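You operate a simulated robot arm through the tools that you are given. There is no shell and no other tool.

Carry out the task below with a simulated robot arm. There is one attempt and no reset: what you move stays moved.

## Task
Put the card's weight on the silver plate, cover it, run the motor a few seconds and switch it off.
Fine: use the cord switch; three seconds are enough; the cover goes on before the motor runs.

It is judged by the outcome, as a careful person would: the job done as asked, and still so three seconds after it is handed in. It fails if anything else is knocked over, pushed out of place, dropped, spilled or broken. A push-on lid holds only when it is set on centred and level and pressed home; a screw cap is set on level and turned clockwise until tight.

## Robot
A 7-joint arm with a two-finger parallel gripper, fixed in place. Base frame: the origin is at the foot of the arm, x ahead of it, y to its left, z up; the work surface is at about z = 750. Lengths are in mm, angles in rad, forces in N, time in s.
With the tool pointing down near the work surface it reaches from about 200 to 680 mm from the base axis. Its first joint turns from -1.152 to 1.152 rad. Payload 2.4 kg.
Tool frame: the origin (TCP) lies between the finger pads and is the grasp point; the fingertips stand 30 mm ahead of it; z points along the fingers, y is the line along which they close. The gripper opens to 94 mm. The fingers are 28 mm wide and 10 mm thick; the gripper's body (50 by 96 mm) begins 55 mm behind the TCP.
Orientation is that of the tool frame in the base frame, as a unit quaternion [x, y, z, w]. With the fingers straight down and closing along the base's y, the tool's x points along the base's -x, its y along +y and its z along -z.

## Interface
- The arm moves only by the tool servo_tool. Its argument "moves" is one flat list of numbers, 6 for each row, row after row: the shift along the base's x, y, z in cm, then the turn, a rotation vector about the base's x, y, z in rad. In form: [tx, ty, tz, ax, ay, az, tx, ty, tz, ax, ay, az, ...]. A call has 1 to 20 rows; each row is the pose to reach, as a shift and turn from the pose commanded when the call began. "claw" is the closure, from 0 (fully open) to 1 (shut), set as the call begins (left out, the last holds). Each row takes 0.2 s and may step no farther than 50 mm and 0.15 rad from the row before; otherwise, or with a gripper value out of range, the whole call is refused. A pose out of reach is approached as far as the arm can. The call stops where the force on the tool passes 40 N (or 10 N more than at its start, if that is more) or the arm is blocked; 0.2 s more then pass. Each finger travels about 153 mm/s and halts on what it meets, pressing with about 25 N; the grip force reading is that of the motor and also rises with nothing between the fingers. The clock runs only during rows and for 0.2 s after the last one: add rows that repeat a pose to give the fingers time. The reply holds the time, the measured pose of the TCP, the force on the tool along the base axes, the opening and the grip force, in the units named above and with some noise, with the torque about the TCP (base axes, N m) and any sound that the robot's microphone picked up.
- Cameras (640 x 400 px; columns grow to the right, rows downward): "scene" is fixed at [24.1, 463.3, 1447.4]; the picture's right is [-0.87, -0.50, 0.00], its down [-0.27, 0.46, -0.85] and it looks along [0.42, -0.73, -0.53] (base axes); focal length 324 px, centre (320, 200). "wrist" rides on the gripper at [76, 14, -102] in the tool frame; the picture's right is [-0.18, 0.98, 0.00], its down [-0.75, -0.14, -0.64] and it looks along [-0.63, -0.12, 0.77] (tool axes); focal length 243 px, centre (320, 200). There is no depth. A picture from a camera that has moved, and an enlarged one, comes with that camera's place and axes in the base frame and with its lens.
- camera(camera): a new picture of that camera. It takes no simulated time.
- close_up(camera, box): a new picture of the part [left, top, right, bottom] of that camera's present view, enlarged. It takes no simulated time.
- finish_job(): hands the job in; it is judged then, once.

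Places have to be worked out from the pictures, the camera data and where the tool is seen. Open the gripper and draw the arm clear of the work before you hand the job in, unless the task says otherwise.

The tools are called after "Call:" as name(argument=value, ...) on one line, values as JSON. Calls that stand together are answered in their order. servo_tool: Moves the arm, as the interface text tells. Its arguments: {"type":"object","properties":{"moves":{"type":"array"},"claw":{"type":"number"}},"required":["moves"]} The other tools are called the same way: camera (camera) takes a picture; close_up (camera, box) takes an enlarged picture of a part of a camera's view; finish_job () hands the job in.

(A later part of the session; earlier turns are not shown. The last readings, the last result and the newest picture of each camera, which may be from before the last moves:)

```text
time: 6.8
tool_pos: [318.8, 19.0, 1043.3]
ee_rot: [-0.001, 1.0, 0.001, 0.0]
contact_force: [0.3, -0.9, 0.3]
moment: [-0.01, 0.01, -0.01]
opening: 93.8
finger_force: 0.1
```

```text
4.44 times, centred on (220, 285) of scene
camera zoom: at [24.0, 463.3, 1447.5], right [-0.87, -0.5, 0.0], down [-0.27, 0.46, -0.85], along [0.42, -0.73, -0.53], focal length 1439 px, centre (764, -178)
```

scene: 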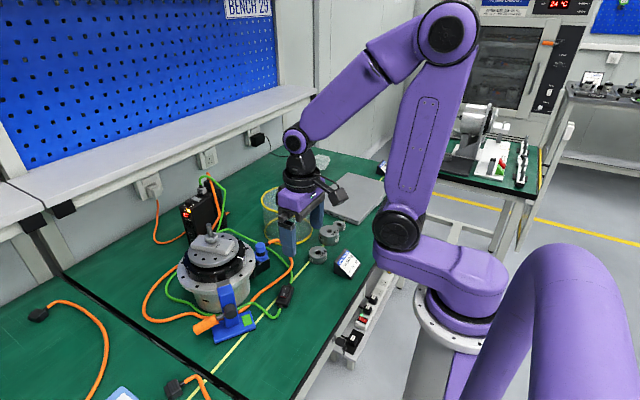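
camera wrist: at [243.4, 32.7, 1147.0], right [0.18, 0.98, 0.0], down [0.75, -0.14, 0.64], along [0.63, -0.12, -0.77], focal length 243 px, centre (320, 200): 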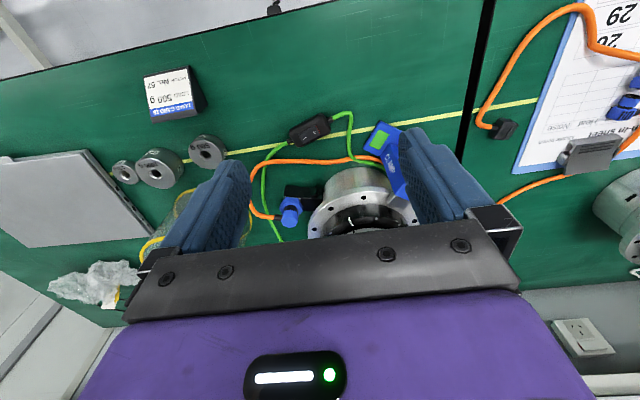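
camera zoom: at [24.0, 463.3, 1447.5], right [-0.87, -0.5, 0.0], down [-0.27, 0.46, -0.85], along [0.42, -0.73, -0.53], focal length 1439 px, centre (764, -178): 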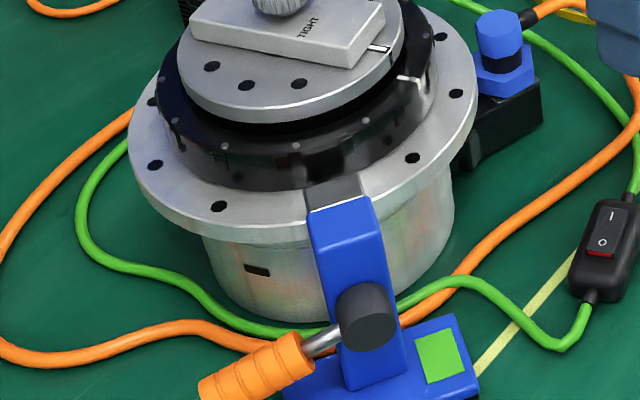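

The bar is centred with the post on the plate axis. I look harder at the controller's rocker and lamp, to learn whether the chain is powered and which way its rocker lies.

Call:
close_up(camera="scene", box=[190, 182, 214, 206])

Call:
close_up(camera="scene", box=[180, 200, 210, 230])

Call:
close_up(camera="scene", box=[350, 310, 374, 330])

Call:
close_up(camera="wrist", box=[300, 120, 325, 145])

```text
16.00 times, centred on (202, 194) of scene
camera zoom: at [24.0, 463.3, 1447.5], right [-0.87, -0.5, 0.0], down [-0.27, 0.46, -0.85], along [0.42, -0.73, -0.53], focal length 5182 px, centre (2208, 296)
```

zoom: 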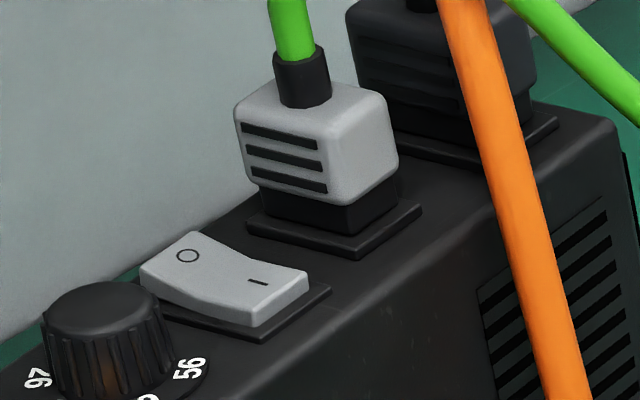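

```text
13.33 times, centred on (195, 215) of scene
camera zoom: at [24.0, 463.3, 1447.5], right [-0.87, -0.5, 0.0], down [-0.27, 0.46, -0.85], along [0.42, -0.73, -0.53], focal length 4318 px, centre (1987, 0)
```

zoom: 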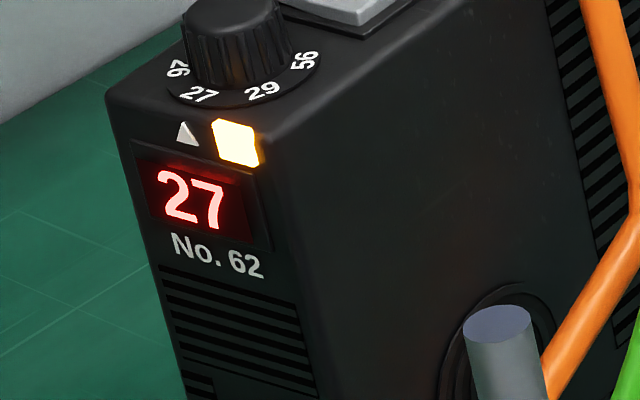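

```text
16.00 times, centred on (362, 320) of scene
camera zoom: at [24.0, 463.3, 1447.5], right [-0.87, -0.5, 0.0], down [-0.27, 0.46, -0.85], along [0.42, -0.73, -0.53], focal length 5182 px, centre (-352, -1720)
```

zoom: 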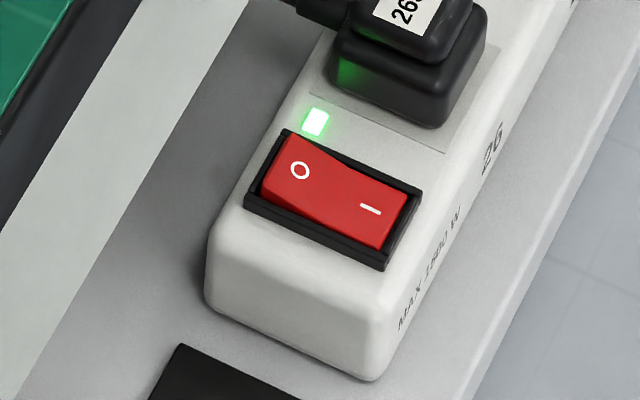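

```text
16.00 times, centred on (312, 132) of wrist
camera zoom: at [243.4, 32.7, 1147.0], right [0.18, 0.98, 0.0], down [0.75, -0.14, 0.64], along [0.63, -0.12, -0.77], focal length 3882 px, centre (440, 1280)
```

zoom: 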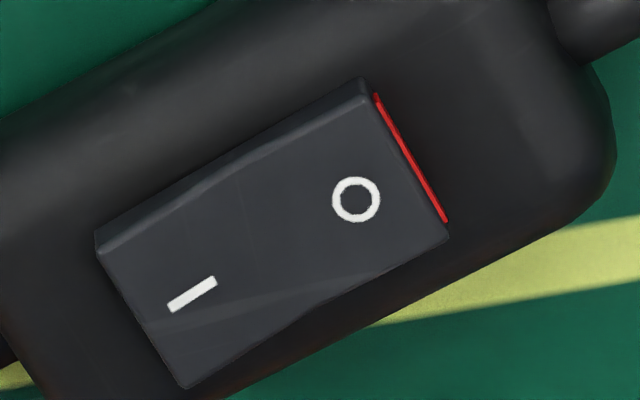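

Strip and controller are live with their O ends raised. I bring the wrist camera low on the other side of the cord switch to see its tilt plainly.

Call:
servo_tool(moves=[0.4, -1.2, -3.6, 0, 0, 0.12, 0.8, -2.4, -7.2, 0, 0, 0.24, 1.2, -3.6, -10.8, 0, 0, 0.36, 1.6, -4.8, -14.4, 0, 0, 0.48, 1.9, -5.9, -18, 0, 0, 0.6])

Call:
camera(camera="wrist")

Call:
close_up(camera="wrist", box=[270, 150, 370, 240])

```text
time: 8.0
tool_pos: [336.3, -40.8, 861.9]
ee_rot: [-0.296, 0.955, 0.0, -0.001]
contact_force: [-0.5, 0.2, 0.2]
moment: [-0.01, 0.01, -0.03]
opening: 93.9
finger_force: 0.0
```

```text
taken
camera wrist: at [264.9, -73.0, 965.8], right [-0.4, 0.91, 0.0], down [0.7, 0.31, 0.64], along [0.59, 0.26, -0.77], focal length 243 px, centre (320, 200)
```

wrist: 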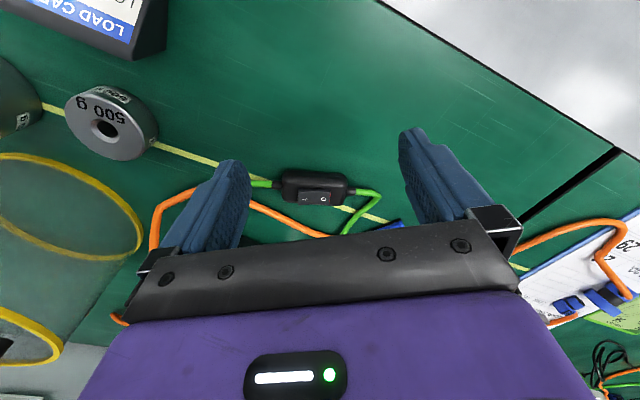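

```text
4.44 times, centred on (320, 195) of wrist
camera zoom: at [264.9, -73.0, 965.8], right [-0.4, 0.91, 0.0], down [0.7, 0.31, 0.64], along [0.59, 0.26, -0.77], focal length 1078 px, centre (320, 222)
```

zoom: 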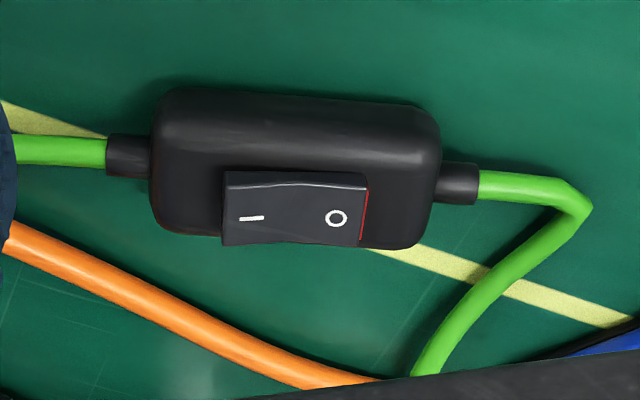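

I zoom in on the rocker from here to judge its profile.

Call:
close_up(camera="wrist", box=[296, 176, 332, 212])

Call:
close_up(camera="wrist", box=[50, 70, 170, 170])

```text
11.11 times, centred on (314, 194) of wrist
camera zoom: at [264.9, -73.0, 965.8], right [-0.4, 0.91, 0.0], down [0.7, 0.31, 0.64], along [0.59, 0.26, -0.77], focal length 2696 px, centre (387, 267)
```

zoom: 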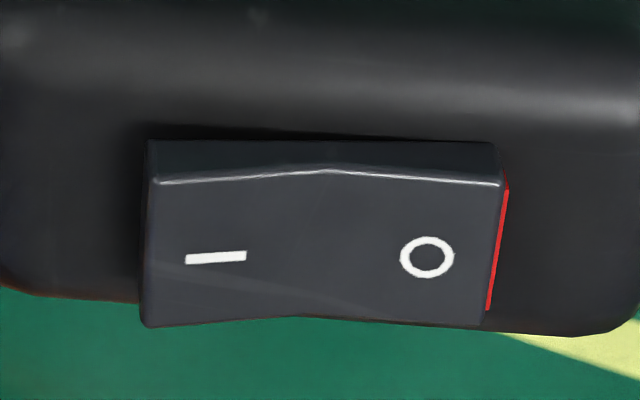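

```text
4.00 times, centred on (110, 120) of wrist
camera zoom: at [264.9, -73.0, 965.8], right [-0.4, 0.91, 0.0], down [0.7, 0.31, 0.64], along [0.59, 0.26, -0.77], focal length 970 px, centre (1160, 520)
```

zoom: 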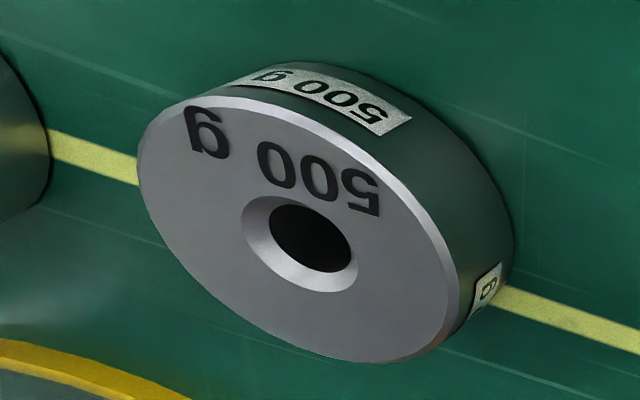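

The rocker is dished, and its red O flank faces upward. I take one more view from the I-end side to settle the tilt, staying high above the weights.

Call:
servo_tool(moves=[1.5, -2.5, 2.5, 0, 0, -0.06, 4.0, -6, 4.0, 0, 0, -0.13, 7, -10, 4.0, 0, 0, -0.22, 10.1, -13.8, 4.0, 0, 0, -0.3])

Call:
camera(camera="wrist")

Call:
close_up(camera="wrist", box=[480, 60, 540, 120])

```text
time: 9.0
tool_pos: [439.3, -180.3, 903.8]
ee_rot: [-0.149, 0.989, 0.0, 0.0]
contact_force: [-0.1, 0.1, -0.1]
moment: [0.04, 0.02, 0.01]
opening: 94.0
finger_force: 0.1
```

```text
taken
camera wrist: at [362.5, -189.2, 1006.4], right [-0.11, 0.99, 0.0], down [0.76, 0.09, 0.64], along [0.64, 0.07, -0.77], focal length 243 px, centre (320, 200)
```

wrist: 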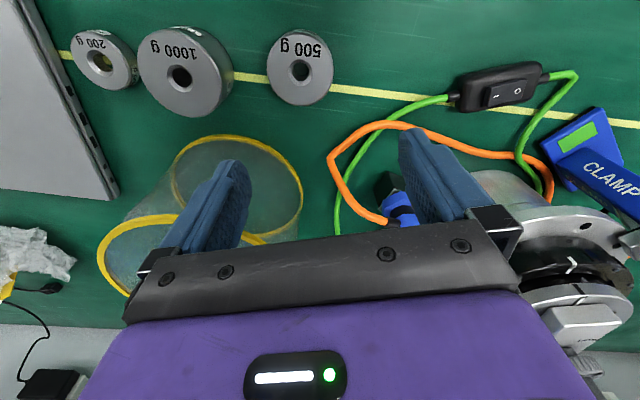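

```text
6.67 times, centred on (510, 90) of wrist
camera zoom: at [362.5, -189.2, 1006.4], right [-0.11, 0.99, 0.0], down [0.76, 0.09, 0.64], along [0.64, 0.07, -0.77], focal length 1618 px, centre (-947, 933)
```

zoom: 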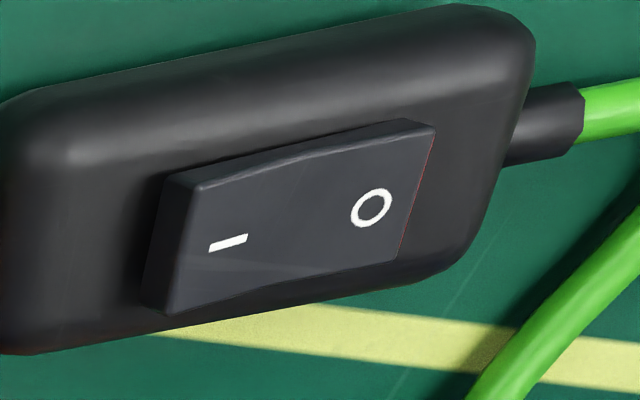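

From this side the I end seems to stand proud. I zoom further to compare how both ends meet the housing.

Call:
close_up(camera="wrist", box=[490, 74, 524, 108])

Call:
close_up(camera="scene", box=[279, 284, 294, 299])

```text
11.76 times, centred on (507, 91) of wrist
camera zoom: at [362.5, -189.2, 1006.4], right [-0.11, 0.99, 0.0], down [0.76, 0.09, 0.64], along [0.64, 0.07, -0.77], focal length 2854 px, centre (-1880, 1482)
```

zoom: 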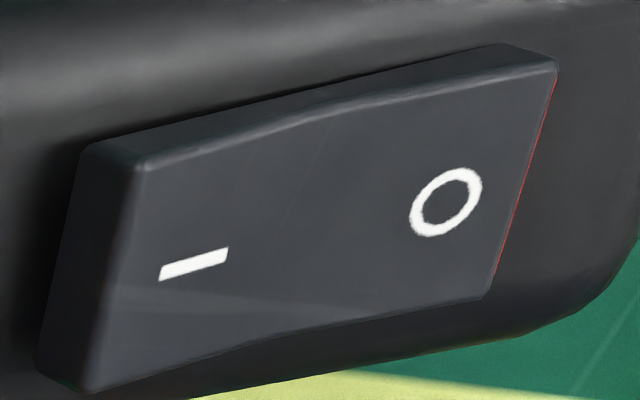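

```text
16.00 times, centred on (286, 292) of scene
camera zoom: at [24.0, 463.3, 1447.5], right [-0.87, -0.5, 0.0], down [-0.27, 0.46, -0.85], along [0.42, -0.73, -0.53], focal length 5182 px, centre (856, -1264)
```

zoom: 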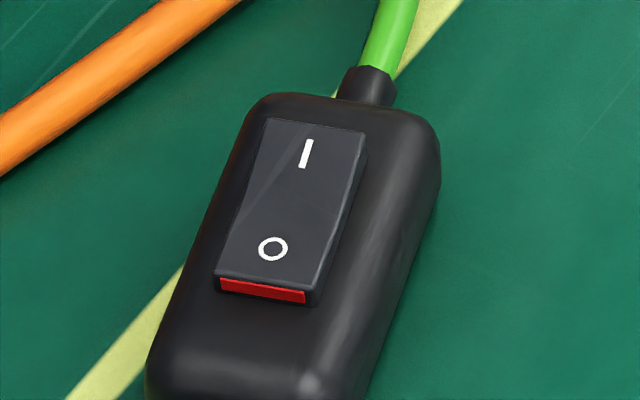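

I compare the housing axis with the rocker's lines precisely; another zoom of the whole switch from this pose.

Call:
close_up(camera="wrist", box=[445, 50, 565, 125])

Call:
close_up(camera="scene", box=[266, 276, 306, 316])

```text
5.33 times, centred on (505, 88) of wrist
camera zoom: at [362.5, -189.2, 1006.4], right [-0.11, 0.99, 0.0], down [0.76, 0.09, 0.64], along [0.64, 0.07, -0.77], focal length 1294 px, centre (-667, 800)
```

zoom: 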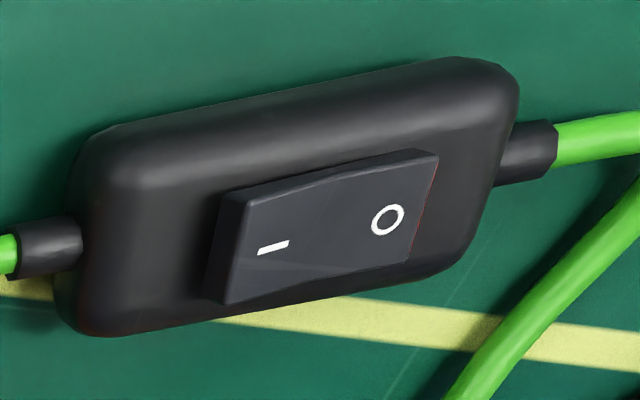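

```text
10.00 times, centred on (286, 296) of scene
camera zoom: at [24.0, 463.3, 1447.5], right [-0.87, -0.5, 0.0], down [-0.27, 0.46, -0.85], along [0.42, -0.73, -0.53], focal length 3239 px, centre (660, -760)
```

zoom: 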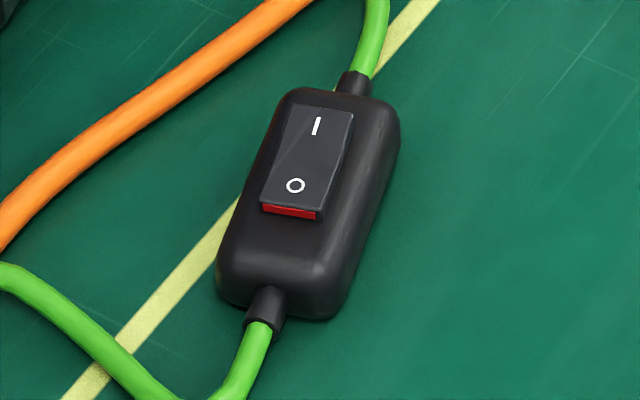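

Triangulating the labels gives I at (411.6, -24.9, 780.6) and O at (405.6, -6.9, 778.3): the O end is pressed, so the cord switch is OFF, consistent with the still motor. Now I measure the 500 g weight and the handle from this pose.

Call:
close_up(camera="wrist", box=[255, 20, 345, 115])

Call:
close_up(camera="wrist", box=[90, 120, 310, 300])

Call:
close_up(camera="wrist", box=[460, 160, 640, 390])

```text
4.21 times, centred on (300, 68) of wrist
camera zoom: at [362.5, -189.2, 1006.4], right [-0.11, 0.99, 0.0], down [0.76, 0.09, 0.64], along [0.64, 0.07, -0.77], focal length 1022 px, centre (404, 758)
```

zoom: 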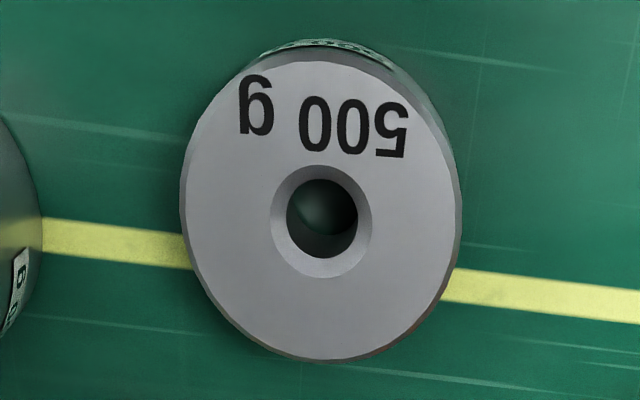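

```text
2.22 times, centred on (200, 210) of wrist
camera zoom: at [362.5, -189.2, 1006.4], right [-0.11, 0.99, 0.0], down [0.76, 0.09, 0.64], along [0.64, 0.07, -0.77], focal length 539 px, centre (587, 178)
```

zoom: 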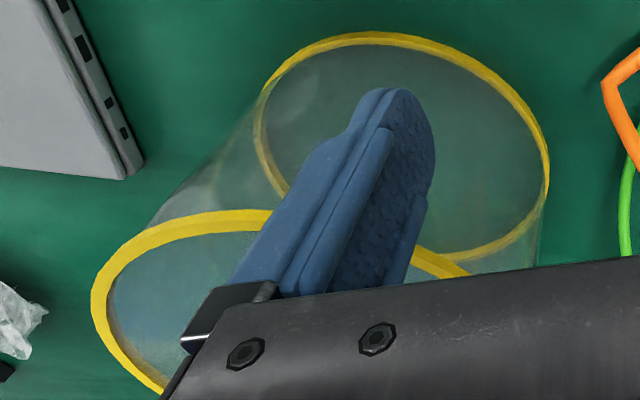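

```text
1.74 times, centred on (550, 275) of wrist
camera zoom: at [362.5, -189.2, 1006.4], right [-0.11, 0.99, 0.0], down [0.76, 0.09, 0.64], along [0.64, 0.07, -0.77], focal length 422 px, centre (-80, 70)
```

zoom: 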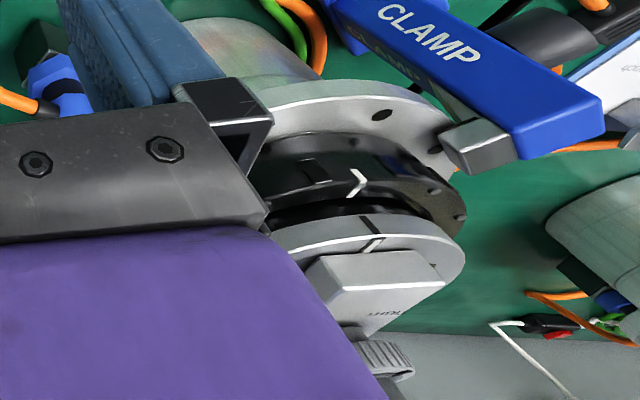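

The weight is about 57 mm wide at (413, -200), hole roughly 14.6 mm. I check the post's diameter in a high zoom and the cover/flange geometry.

Call:
close_up(camera="scene", box=[202, 222, 222, 246])

Call:
close_up(camera="scene", box=[255, 175, 315, 245])

Call:
close_up(camera="scene", box=[310, 240, 335, 265])

Call:
camera(camera="scene")

```text
16.00 times, centred on (212, 234) of scene
camera zoom: at [24.0, 463.3, 1447.5], right [-0.87, -0.5, 0.0], down [-0.27, 0.46, -0.85], along [0.42, -0.73, -0.53], focal length 5182 px, centre (2048, -344)
```

zoom: 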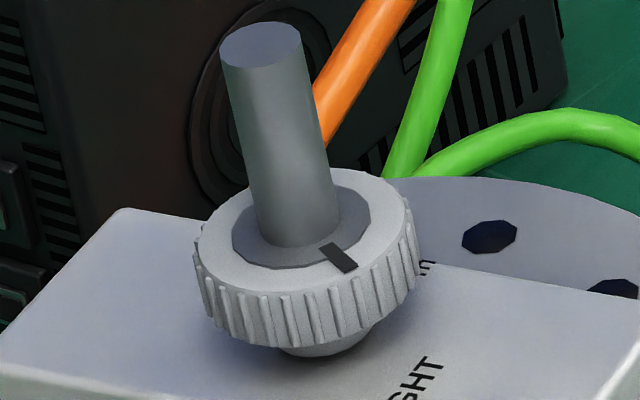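

```text
5.71 times, centred on (285, 210) of scene
camera zoom: at [24.0, 463.3, 1447.5], right [-0.87, -0.5, 0.0], down [-0.27, 0.46, -0.85], along [0.42, -0.73, -0.53], focal length 1851 px, centre (520, 143)
```

zoom: 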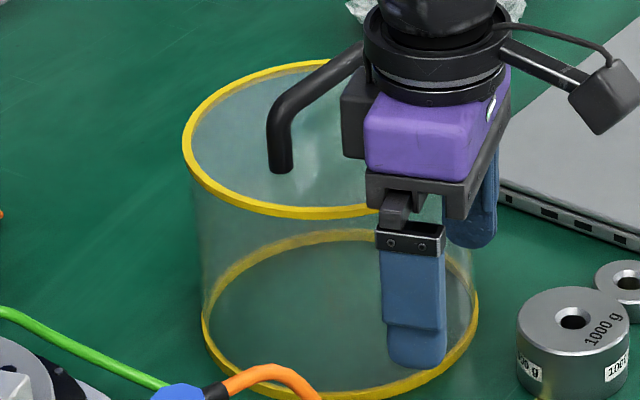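

```text
16.00 times, centred on (322, 252) of scene
camera zoom: at [24.0, 463.3, 1447.5], right [-0.87, -0.5, 0.0], down [-0.27, 0.46, -0.85], along [0.42, -0.73, -0.53], focal length 5182 px, centre (280, -640)
```

zoom: 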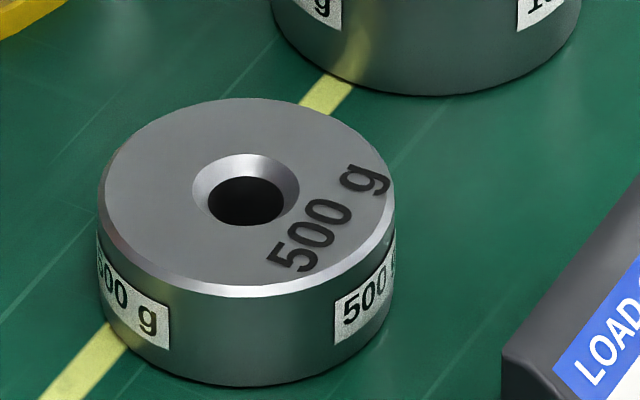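

```text
taken
```

scene: 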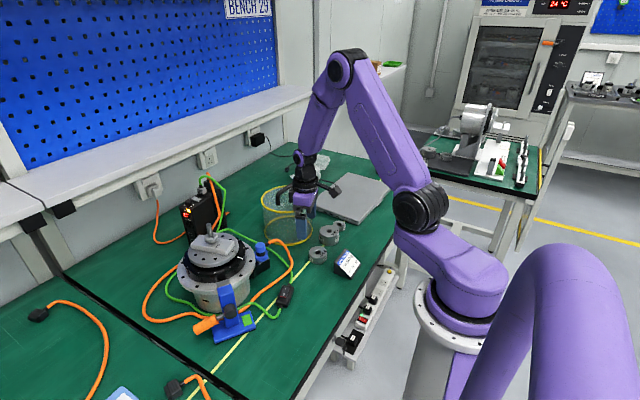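

Post is ~12.7 mm, weight hole ~14.7 mm, OD 57.6 mm, weight centre about (414.5, -200.8), top z≈773. I partly close the gripper (about 75 mm) and go above the 500 g weight.

Call:
servo_tool(moves=[-1.2, -1.0, -2, 0, 0, 0, -2.5, -2.1, -4.5, 0, 0, 0, -2.5, -2.1, -6, 0, 0, 0, -2.5, -2.1, -6, 0, 0, 0], claw=0.2)

Call:
camera(camera="wrist")

Call:
close_up(camera="scene", box=[280, 195, 360, 275])

```text
time: 10.0
tool_pos: [414.1, -199.5, 844.0]
ee_rot: [-0.147, 0.989, 0.0, 0.0]
contact_force: [0.7, 0.7, -0.1]
moment: [-0.05, -0.01, 0.01]
opening: 75.4
finger_force: 0.1
```

```text
taken
camera wrist: at [336.2, -208.6, 946.8], right [-0.11, 0.99, 0.0], down [0.76, 0.09, 0.64], along [0.64, 0.07, -0.77], focal length 243 px, centre (320, 200)
```

wrist: 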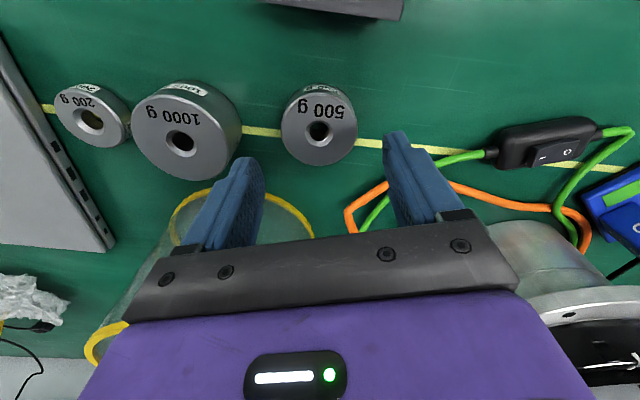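

```text
5.00 times, centred on (320, 235) of scene
camera zoom: at [24.1, 463.3, 1447.5], right [-0.87, -0.5, 0.0], down [-0.27, 0.46, -0.85], along [0.42, -0.73, -0.53], focal length 1619 px, centre (320, 25)
```

zoom: 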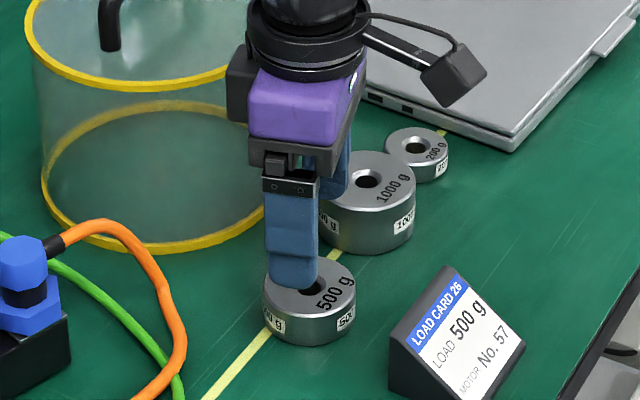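

The weight's hole computes to (414.9, -200.9), within 2 mm of the tool. I descend to z≈786 with the fingers either side of the weight.

Call:
servo_tool(moves=[0.15, -0.12, -2.0, 0, 0, 0, 0.15, -0.12, -4.0, 0, 0, 0, 0.15, -0.12, -5.8, 0, 0, 0, 0.15, -0.12, -5.8, 0, 0, 0])

Call:
camera(camera="wrist")

Call:
close_up(camera="scene", box=[280, 195, 360, 275])

```text
time: 11.0
tool_pos: [414.5, -199.7, 784.7]
ee_rot: [-0.15, 0.989, 0.0, 0.0]
contact_force: [0.4, 0.5, -0.2]
moment: [-0.01, -0.03, 0.01]
opening: 75.2
finger_force: 0.0
```

```text
taken
camera wrist: at [337.4, -208.7, 889.0], right [-0.11, 0.99, 0.0], down [0.76, 0.09, 0.64], along [0.64, 0.07, -0.77], focal length 243 px, centre (320, 200)
```

wrist: 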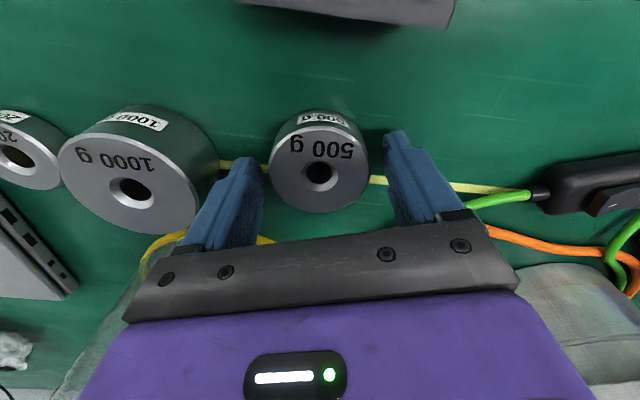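

```text
5.00 times, centred on (320, 235) of scene
camera zoom: at [24.1, 463.3, 1447.5], right [-0.87, -0.5, 0.0], down [-0.27, 0.46, -0.85], along [0.42, -0.73, -0.53], focal length 1619 px, centre (320, 25)
```

zoom: 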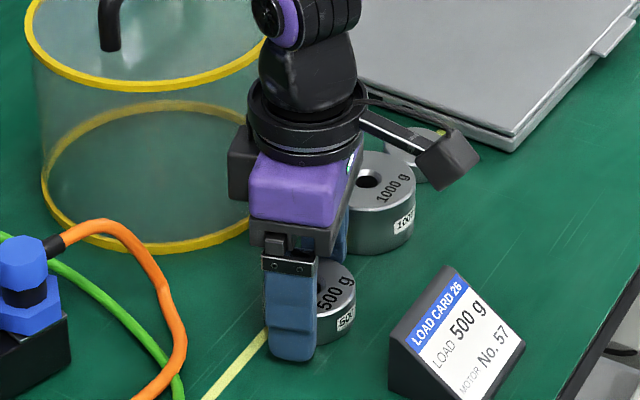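

Fingers straddle the weight at table level. I close the gripper and hold still for it to grip.

Call:
servo_tool(moves=[0, 0, 0, 0, 0, 0, 0, 0, 0, 0, 0, 0, 0, 0, 0, 0, 0, 0], claw=1)

Call:
close_up(camera="wrist", box=[230, 90, 430, 230])

```text
time: 11.8
tool_pos: [414.0, -199.1, 786.3]
ee_rot: [-0.149, 0.989, 0.001, -0.001]
contact_force: [0.4, 0.0, 0.7]
moment: [-0.03, -0.02, -0.01]
opening: 56.7
finger_force: 25.1
```

```text
2.86 times, centred on (330, 160) of wrist
camera zoom: at [337.3, -208.6, 889.1], right [-0.11, 0.99, 0.0], down [0.76, 0.09, 0.64], along [0.64, 0.07, -0.77], focal length 693 px, centre (291, 314)
```

zoom: 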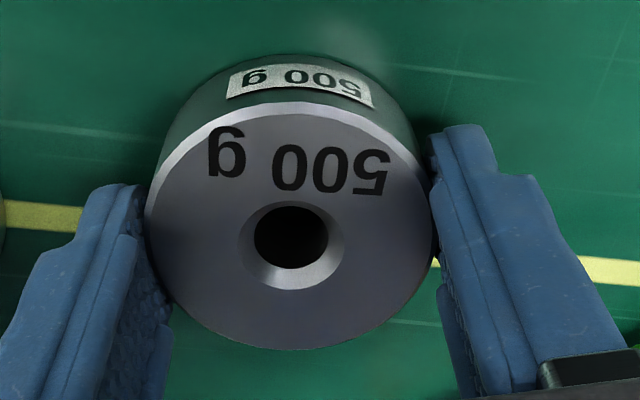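

Gripped at 56.7 mm with 25 N, hole centred between the fingers. I lift straight up, first a little and then to carrying height.

Call:
servo_tool(moves=[0, 0, 1.0, 0, 0, 0, 0, 0, 3.0, 0, 0, 0, 0, 0, 6.5, 0, 0, 0, 0, 0, 10.5, 0, 0, 0, 0, 0, 15, 0, 0, 0, 0, 0, 19.5, 0, 0, 0, 0, 0, 24, 0, 0, 0, 0, 0, 28, 0, 0, 0, 0, 0, 28, 0, 0, 0])

Call:
camera(camera="wrist")

Call:
camera(camera="scene")

```text
time: 13.8
tool_pos: [413.8, -199.4, 1066.7]
ee_rot: [-0.15, 0.989, 0.0, 0.0]
contact_force: [-0.9, 0.1, -5.0]
moment: [-0.03, 0.02, 0.02]
opening: 56.8
finger_force: 24.8
```

```text
taken
camera wrist: at [336.7, -208.2, 1169.5], right [-0.11, 0.99, 0.0], down [0.76, 0.09, 0.64], along [0.64, 0.07, -0.77], focal length 243 px, centre (320, 200)
```

wrist: 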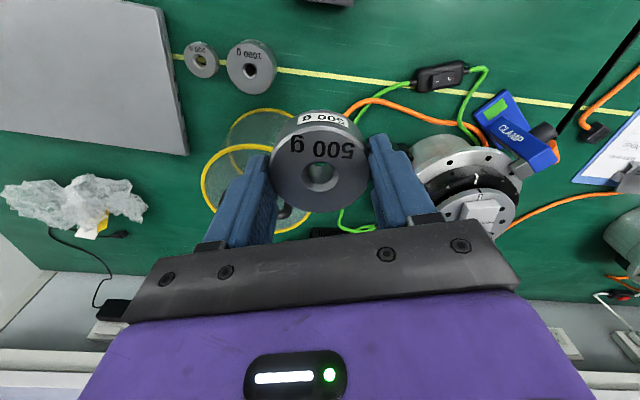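

```text
taken
```

scene: 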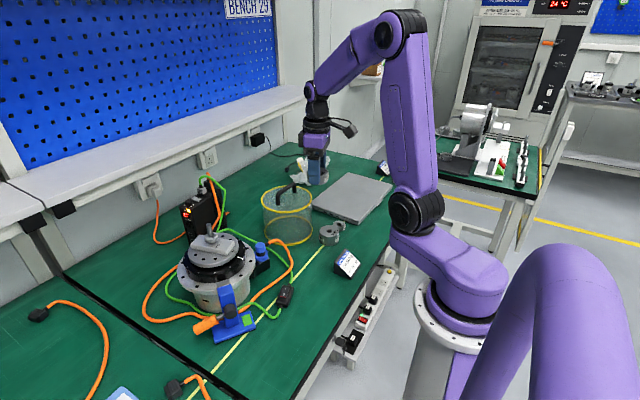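

The 5 N load confirms the weight is held. I carry it level at this height over the post.

Call:
servo_tool(moves=[2.2, 3.5, 0.1, 0, 0, 0, 4.4, 7.1, 0.3, 0, 0, 0, 6.7, 10.7, 0.5, 0, 0, 0, 8.9, 14.2, 0.7, 0, 0, 0, 11.1, 17.8, 0.9, 0, 0, 0, 13.4, 21.3, 0.9, 0, 0, 0, 15.6, 24.9, 0.9, 0, 0, 0, 15.6, 24.9, 0.9, 0, 0, 0, 15.6, 24.9, 0.9, 0, 0, 0])

Call:
camera(camera="wrist")

Call:
close_up(camera="scene", box=[175, 175, 255, 275])

Call:
close_up(camera="wrist", box=[250, 90, 390, 230])

```text
time: 15.8
tool_pos: [572.2, 50.4, 1073.2]
ee_rot: [-0.15, 0.989, 0.0, 0.0]
contact_force: [0.5, -0.2, -5.0]
moment: [0.0, 0.0, -0.02]
opening: 56.8
finger_force: 24.7
```

```text
taken
camera wrist: at [495.3, 40.4, 1177.3], right [-0.11, 0.99, 0.0], down [0.76, 0.09, 0.64], along [0.64, 0.07, -0.77], focal length 243 px, centre (320, 200)
```

wrist: 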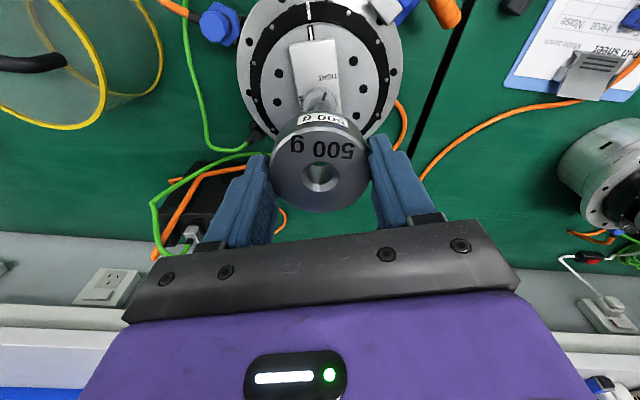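

```text
4.00 times, centred on (215, 225) of scene
camera zoom: at [24.1, 463.3, 1447.4], right [-0.87, -0.5, 0.0], down [-0.27, 0.46, -0.85], along [0.42, -0.73, -0.53], focal length 1296 px, centre (740, 100)
```

zoom: 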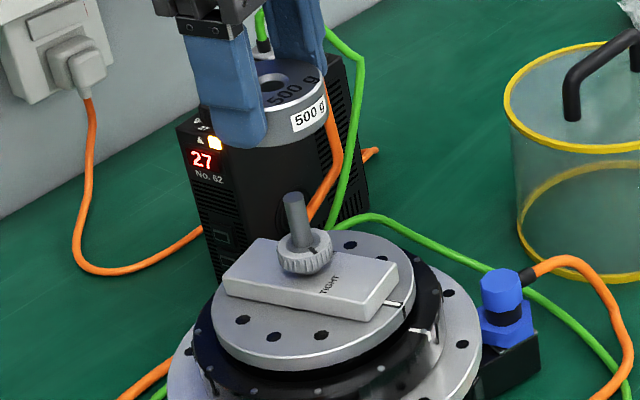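

```text
2.86 times, centred on (320, 160) of wrist
camera zoom: at [495.3, 40.4, 1177.3], right [-0.11, 0.99, 0.0], down [0.76, 0.09, 0.64], along [0.64, 0.07, -0.77], focal length 693 px, centre (320, 314)
```

zoom: 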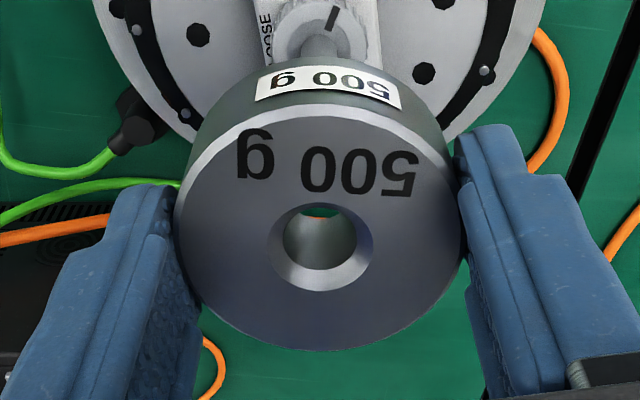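

Now I check alignment: zoom both cameras on the hole and the post and compare against the vertical direction in each view.

Call:
close_up(camera="scene", box=[190, 175, 230, 247])

Call:
close_up(camera="wrist", box=[295, 80, 345, 120])

Call:
close_up(camera="wrist", box=[290, 140, 350, 200])

```text
5.56 times, centred on (210, 211) of scene
camera zoom: at [24.1, 463.3, 1447.4], right [-0.87, -0.5, 0.0], down [-0.27, 0.46, -0.85], along [0.42, -0.73, -0.53], focal length 1799 px, centre (931, 139)
```

zoom: 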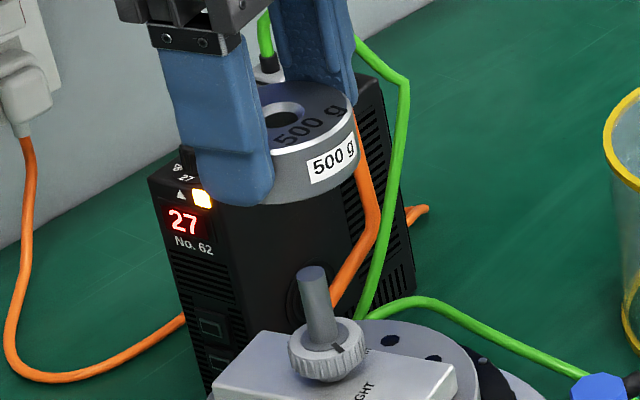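

```text
10.00 times, centred on (320, 100) of wrist
camera zoom: at [495.3, 40.4, 1177.3], right [-0.11, 0.99, 0.0], down [0.76, 0.09, 0.64], along [0.64, 0.07, -0.77], focal length 2426 px, centre (320, 1200)
```

zoom: 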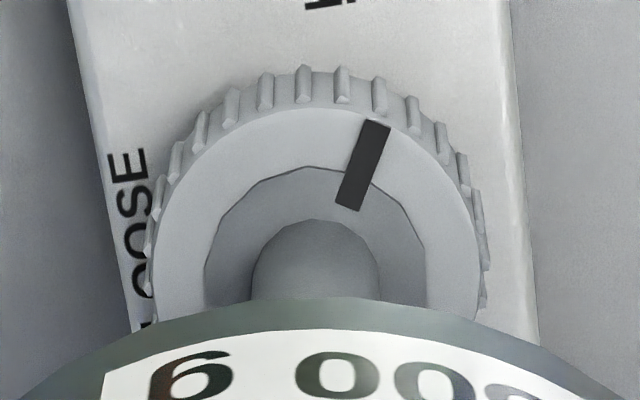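

```text
6.67 times, centred on (320, 170) of wrist
camera zoom: at [495.3, 40.4, 1177.3], right [-0.11, 0.99, 0.0], down [0.76, 0.09, 0.64], along [0.64, 0.07, -0.77], focal length 1618 px, centre (320, 400)
```

zoom: 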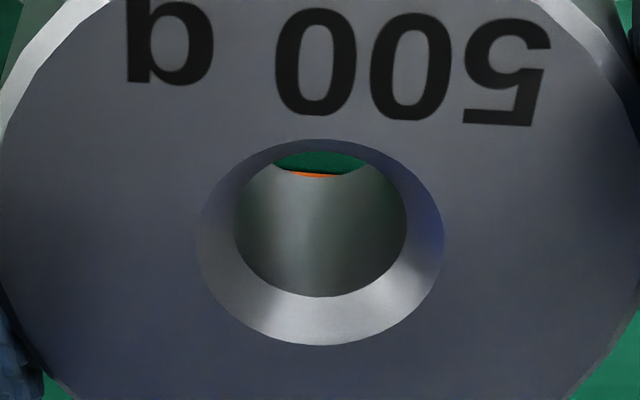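

Wrist view: the hole is within ~0.5 mm of the post sideways. I zoom the scene camera on the hole and the post for the other direction.

Call:
close_up(camera="scene", box=[195, 188, 220, 206])

Call:
close_up(camera="scene", box=[198, 220, 223, 248])

```text
16.00 times, centred on (208, 197) of scene
camera zoom: at [24.1, 463.3, 1447.4], right [-0.87, -0.5, 0.0], down [-0.27, 0.46, -0.85], along [0.42, -0.73, -0.53], focal length 5182 px, centre (2120, 248)
```

zoom: 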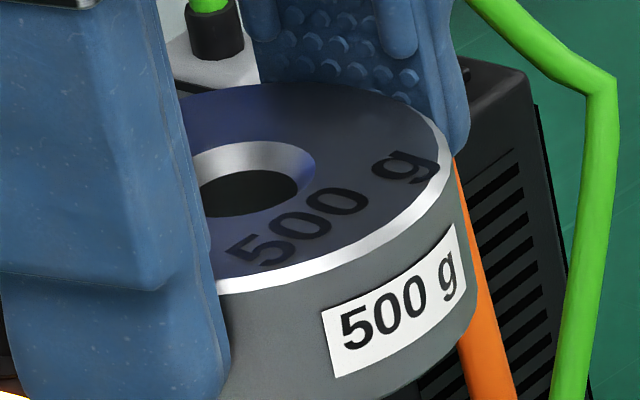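

```text
14.29 times, centred on (210, 234) of scene
camera zoom: at [24.1, 463.3, 1447.4], right [-0.87, -0.5, 0.0], down [-0.27, 0.46, -0.85], along [0.42, -0.73, -0.53], focal length 4627 px, centre (1884, -286)
```

zoom: 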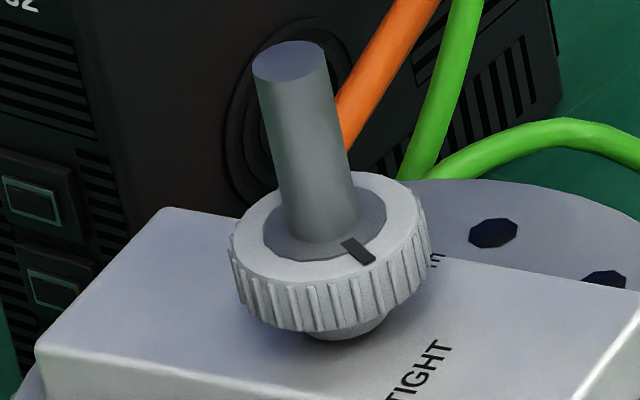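

Sideways agreement is good; the scene view suggests the weight should go about 2–4 mm further in +x. I shift +2.5 mm in x and lower to about 12 mm above the post top, then re-measure.

Call:
servo_tool(moves=[0.25, -0.04, -1.5, 0, 0, 0, 0.25, -0.04, -3.0, 0, 0, 0, 0.25, -0.04, -4.2, 0, 0, 0, 0.25, -0.04, -4.2, 0, 0, 0, 0.25, -0.04, -4.2, 0, 0, 0])

Call:
close_up(camera="scene", box=[190, 197, 230, 247])

Call:
close_up(camera="scene", box=[195, 203, 220, 231])

Call:
close_up(camera="wrist", box=[290, 80, 350, 140])

Call:
close_up(camera="wrist", box=[290, 140, 350, 200])

```text
time: 17.0
tool_pos: [573.5, 49.7, 1033.6]
ee_rot: [-0.15, 0.989, 0.0, 0.0]
contact_force: [-0.2, 0.5, -5.1]
moment: [0.0, 0.02, -0.03]
opening: 56.9
finger_force: 24.9
```

```text
8.00 times, centred on (210, 222) of scene
camera zoom: at [24.1, 463.3, 1447.4], right [-0.87, -0.5, 0.0], down [-0.27, 0.46, -0.85], along [0.42, -0.73, -0.53], focal length 2591 px, centre (1200, 24)
```

zoom: 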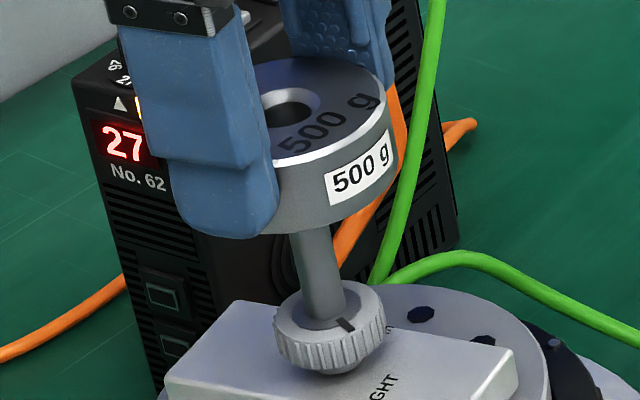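

```text
14.29 times, centred on (208, 217) of scene
camera zoom: at [24.1, 463.3, 1447.4], right [-0.87, -0.5, 0.0], down [-0.27, 0.46, -0.85], along [0.42, -0.73, -0.53], focal length 4627 px, centre (1927, -43)
```

zoom: 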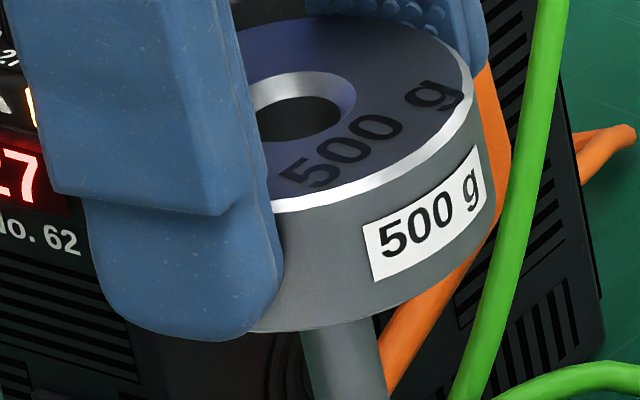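

```text
6.67 times, centred on (320, 110) of wrist
camera zoom: at [496.1, 40.8, 1136.7], right [-0.11, 0.99, 0.0], down [0.76, 0.09, 0.64], along [0.64, 0.07, -0.77], focal length 1618 px, centre (320, 800)
```

zoom: 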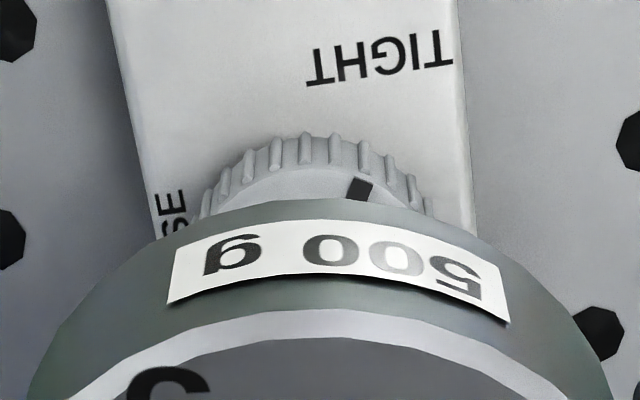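

```text
6.67 times, centred on (320, 170) of wrist
camera zoom: at [496.1, 40.8, 1136.7], right [-0.11, 0.99, 0.0], down [0.76, 0.09, 0.64], along [0.64, 0.07, -0.77], focal length 1618 px, centre (320, 400)
```

zoom: 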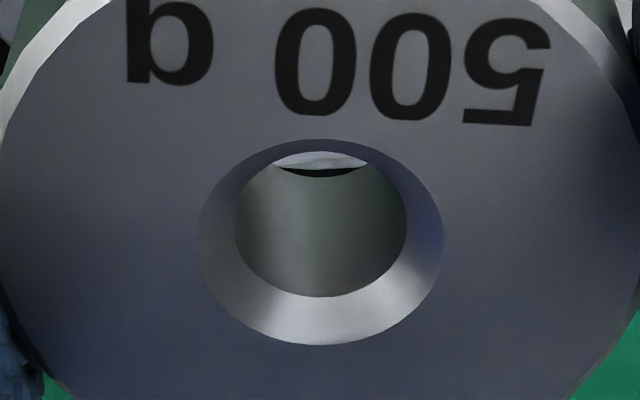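

I zoom in on the visible part of the post below the weight to fix the axis more precisely.

Call:
close_up(camera="scene", box=[200, 220, 220, 240])

Call:
close_up(camera="scene", box=[199, 203, 219, 221])

```text
16.00 times, centred on (210, 230) of scene
camera zoom: at [24.1, 463.3, 1447.4], right [-0.87, -0.5, 0.0], down [-0.27, 0.46, -0.85], along [0.42, -0.73, -0.53], focal length 5182 px, centre (2080, -280)
```

zoom: 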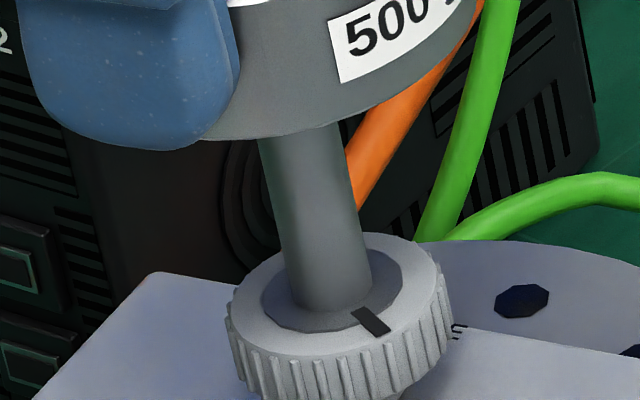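

```text
16.00 times, centred on (209, 212) of scene
camera zoom: at [24.1, 463.3, 1447.4], right [-0.87, -0.5, 0.0], down [-0.27, 0.46, -0.85], along [0.42, -0.73, -0.53], focal length 5182 px, centre (2096, 8)
```

zoom: 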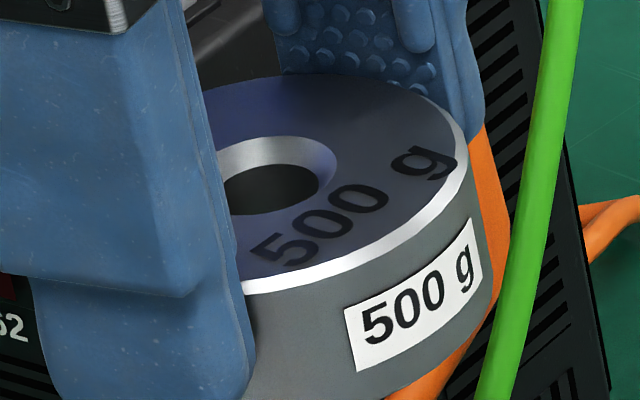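

Remaining error is about 0.8 mm in +x and 0.4 mm in -y. I correct that and lower to just above the post top, then check.

Call:
servo_tool(moves=[0.1, -0.04, -0.4, 0, 0, 0, 0.1, -0.04, -0.9, 0, 0, 0, 0.1, -0.04, -0.9, 0, 0, 0])

Call:
close_up(camera="scene", box=[200, 222, 220, 242])

Call:
close_up(camera="scene", box=[199, 205, 219, 223])

Call:
close_up(camera="wrist", box=[290, 80, 350, 140])

Call:
close_up(camera="wrist", box=[300, 150, 340, 190])

```text
time: 17.8
tool_pos: [575.2, 48.3, 1023.2]
ee_rot: [-0.15, 0.989, 0.0, 0.0]
contact_force: [-0.7, -1.0, -4.9]
moment: [0.0, -0.02, 0.01]
opening: 56.8
finger_force: 25.2
```

```text
16.00 times, centred on (210, 232) of scene
camera zoom: at [24.1, 463.3, 1447.4], right [-0.87, -0.5, 0.0], down [-0.27, 0.46, -0.85], along [0.42, -0.73, -0.53], focal length 5182 px, centre (2080, -312)
```

zoom: 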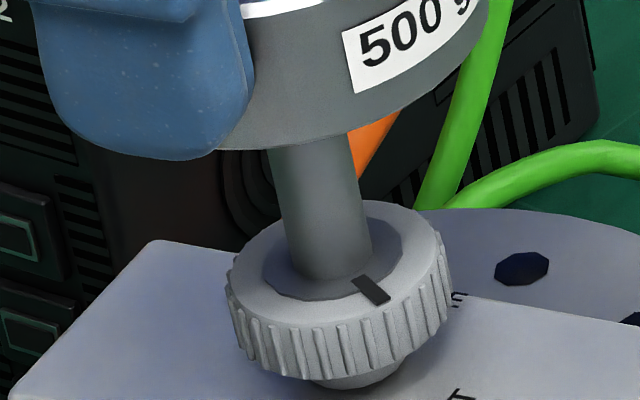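

```text
16.00 times, centred on (209, 214) of scene
camera zoom: at [24.1, 463.3, 1447.4], right [-0.87, -0.5, 0.0], down [-0.27, 0.46, -0.85], along [0.42, -0.73, -0.53], focal length 5182 px, centre (2096, -24)
```

zoom: 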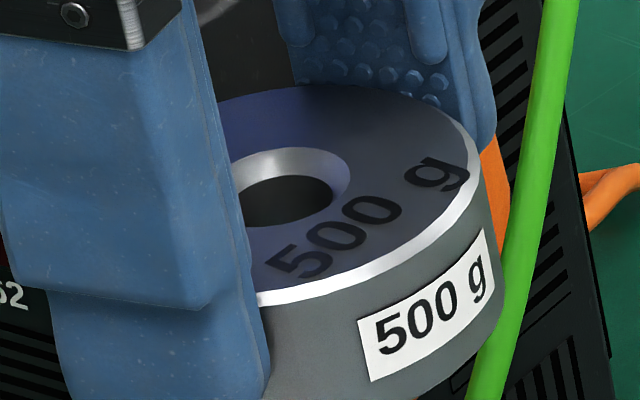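

```text
6.67 times, centred on (320, 110) of wrist
camera zoom: at [497.8, 38.7, 1127.2], right [-0.11, 0.99, 0.0], down [0.76, 0.09, 0.64], along [0.64, 0.07, -0.77], focal length 1618 px, centre (320, 800)
```

zoom: 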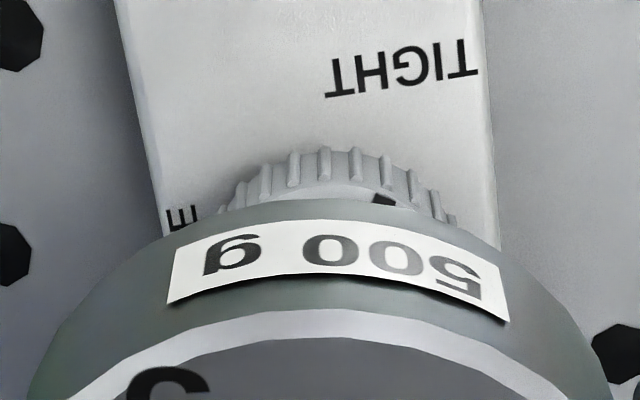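

```text
10.00 times, centred on (320, 170) of wrist
camera zoom: at [497.8, 38.7, 1127.2], right [-0.11, 0.99, 0.0], down [0.76, 0.09, 0.64], along [0.64, 0.07, -0.77], focal length 2426 px, centre (320, 500)
```

zoom: 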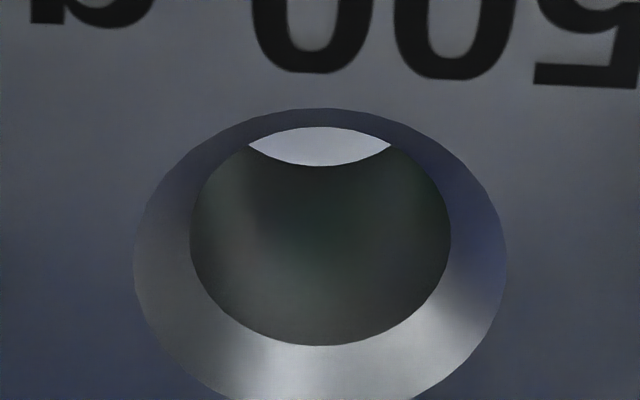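

The tool drifted about 2 mm in -y (readings and the knob's offset in the wrist view agree). I correct by (+0.35, +2.1) mm without lowering and re-measure.

Call:
servo_tool(moves=[0.035, 0.21, 0, 0, 0, 0, 0.035, 0.21, 0, 0, 0, 0, 0.035, 0.21, 0, 0, 0, 0])

Call:
close_up(camera="scene", box=[199, 205, 219, 223])

Call:
close_up(camera="wrist", box=[290, 80, 350, 140])

```text
time: 18.6
tool_pos: [575.3, 51.4, 1022.3]
ee_rot: [-0.149, 0.989, 0.0, 0.0]
contact_force: [-0.7, -0.2, -5.7]
moment: [0.01, -0.03, -0.01]
opening: 56.7
finger_force: 24.9
```

```text
16.00 times, centred on (209, 214) of scene
camera zoom: at [24.1, 463.3, 1447.4], right [-0.87, -0.5, 0.0], down [-0.27, 0.46, -0.85], along [0.42, -0.73, -0.53], focal length 5182 px, centre (2096, -24)
```

zoom: 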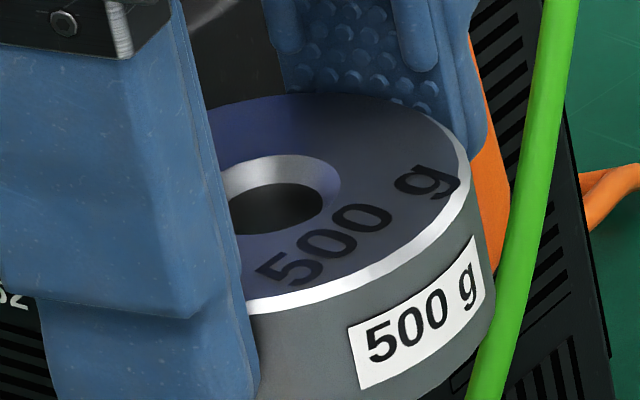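

```text
6.67 times, centred on (320, 110) of wrist
camera zoom: at [498.3, 40.3, 1126.6], right [-0.11, 0.99, 0.0], down [0.76, 0.09, 0.64], along [0.64, 0.07, -0.77], focal length 1618 px, centre (320, 800)
```

zoom: 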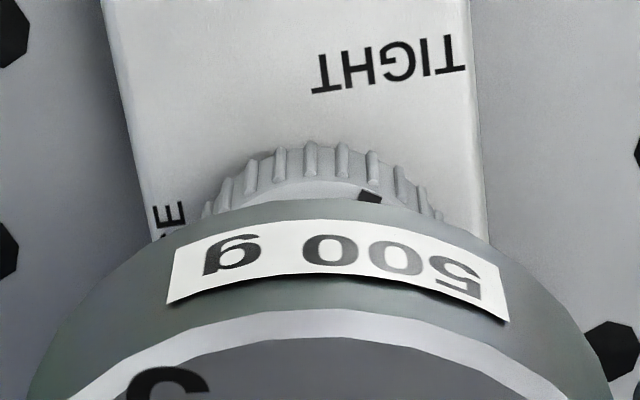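

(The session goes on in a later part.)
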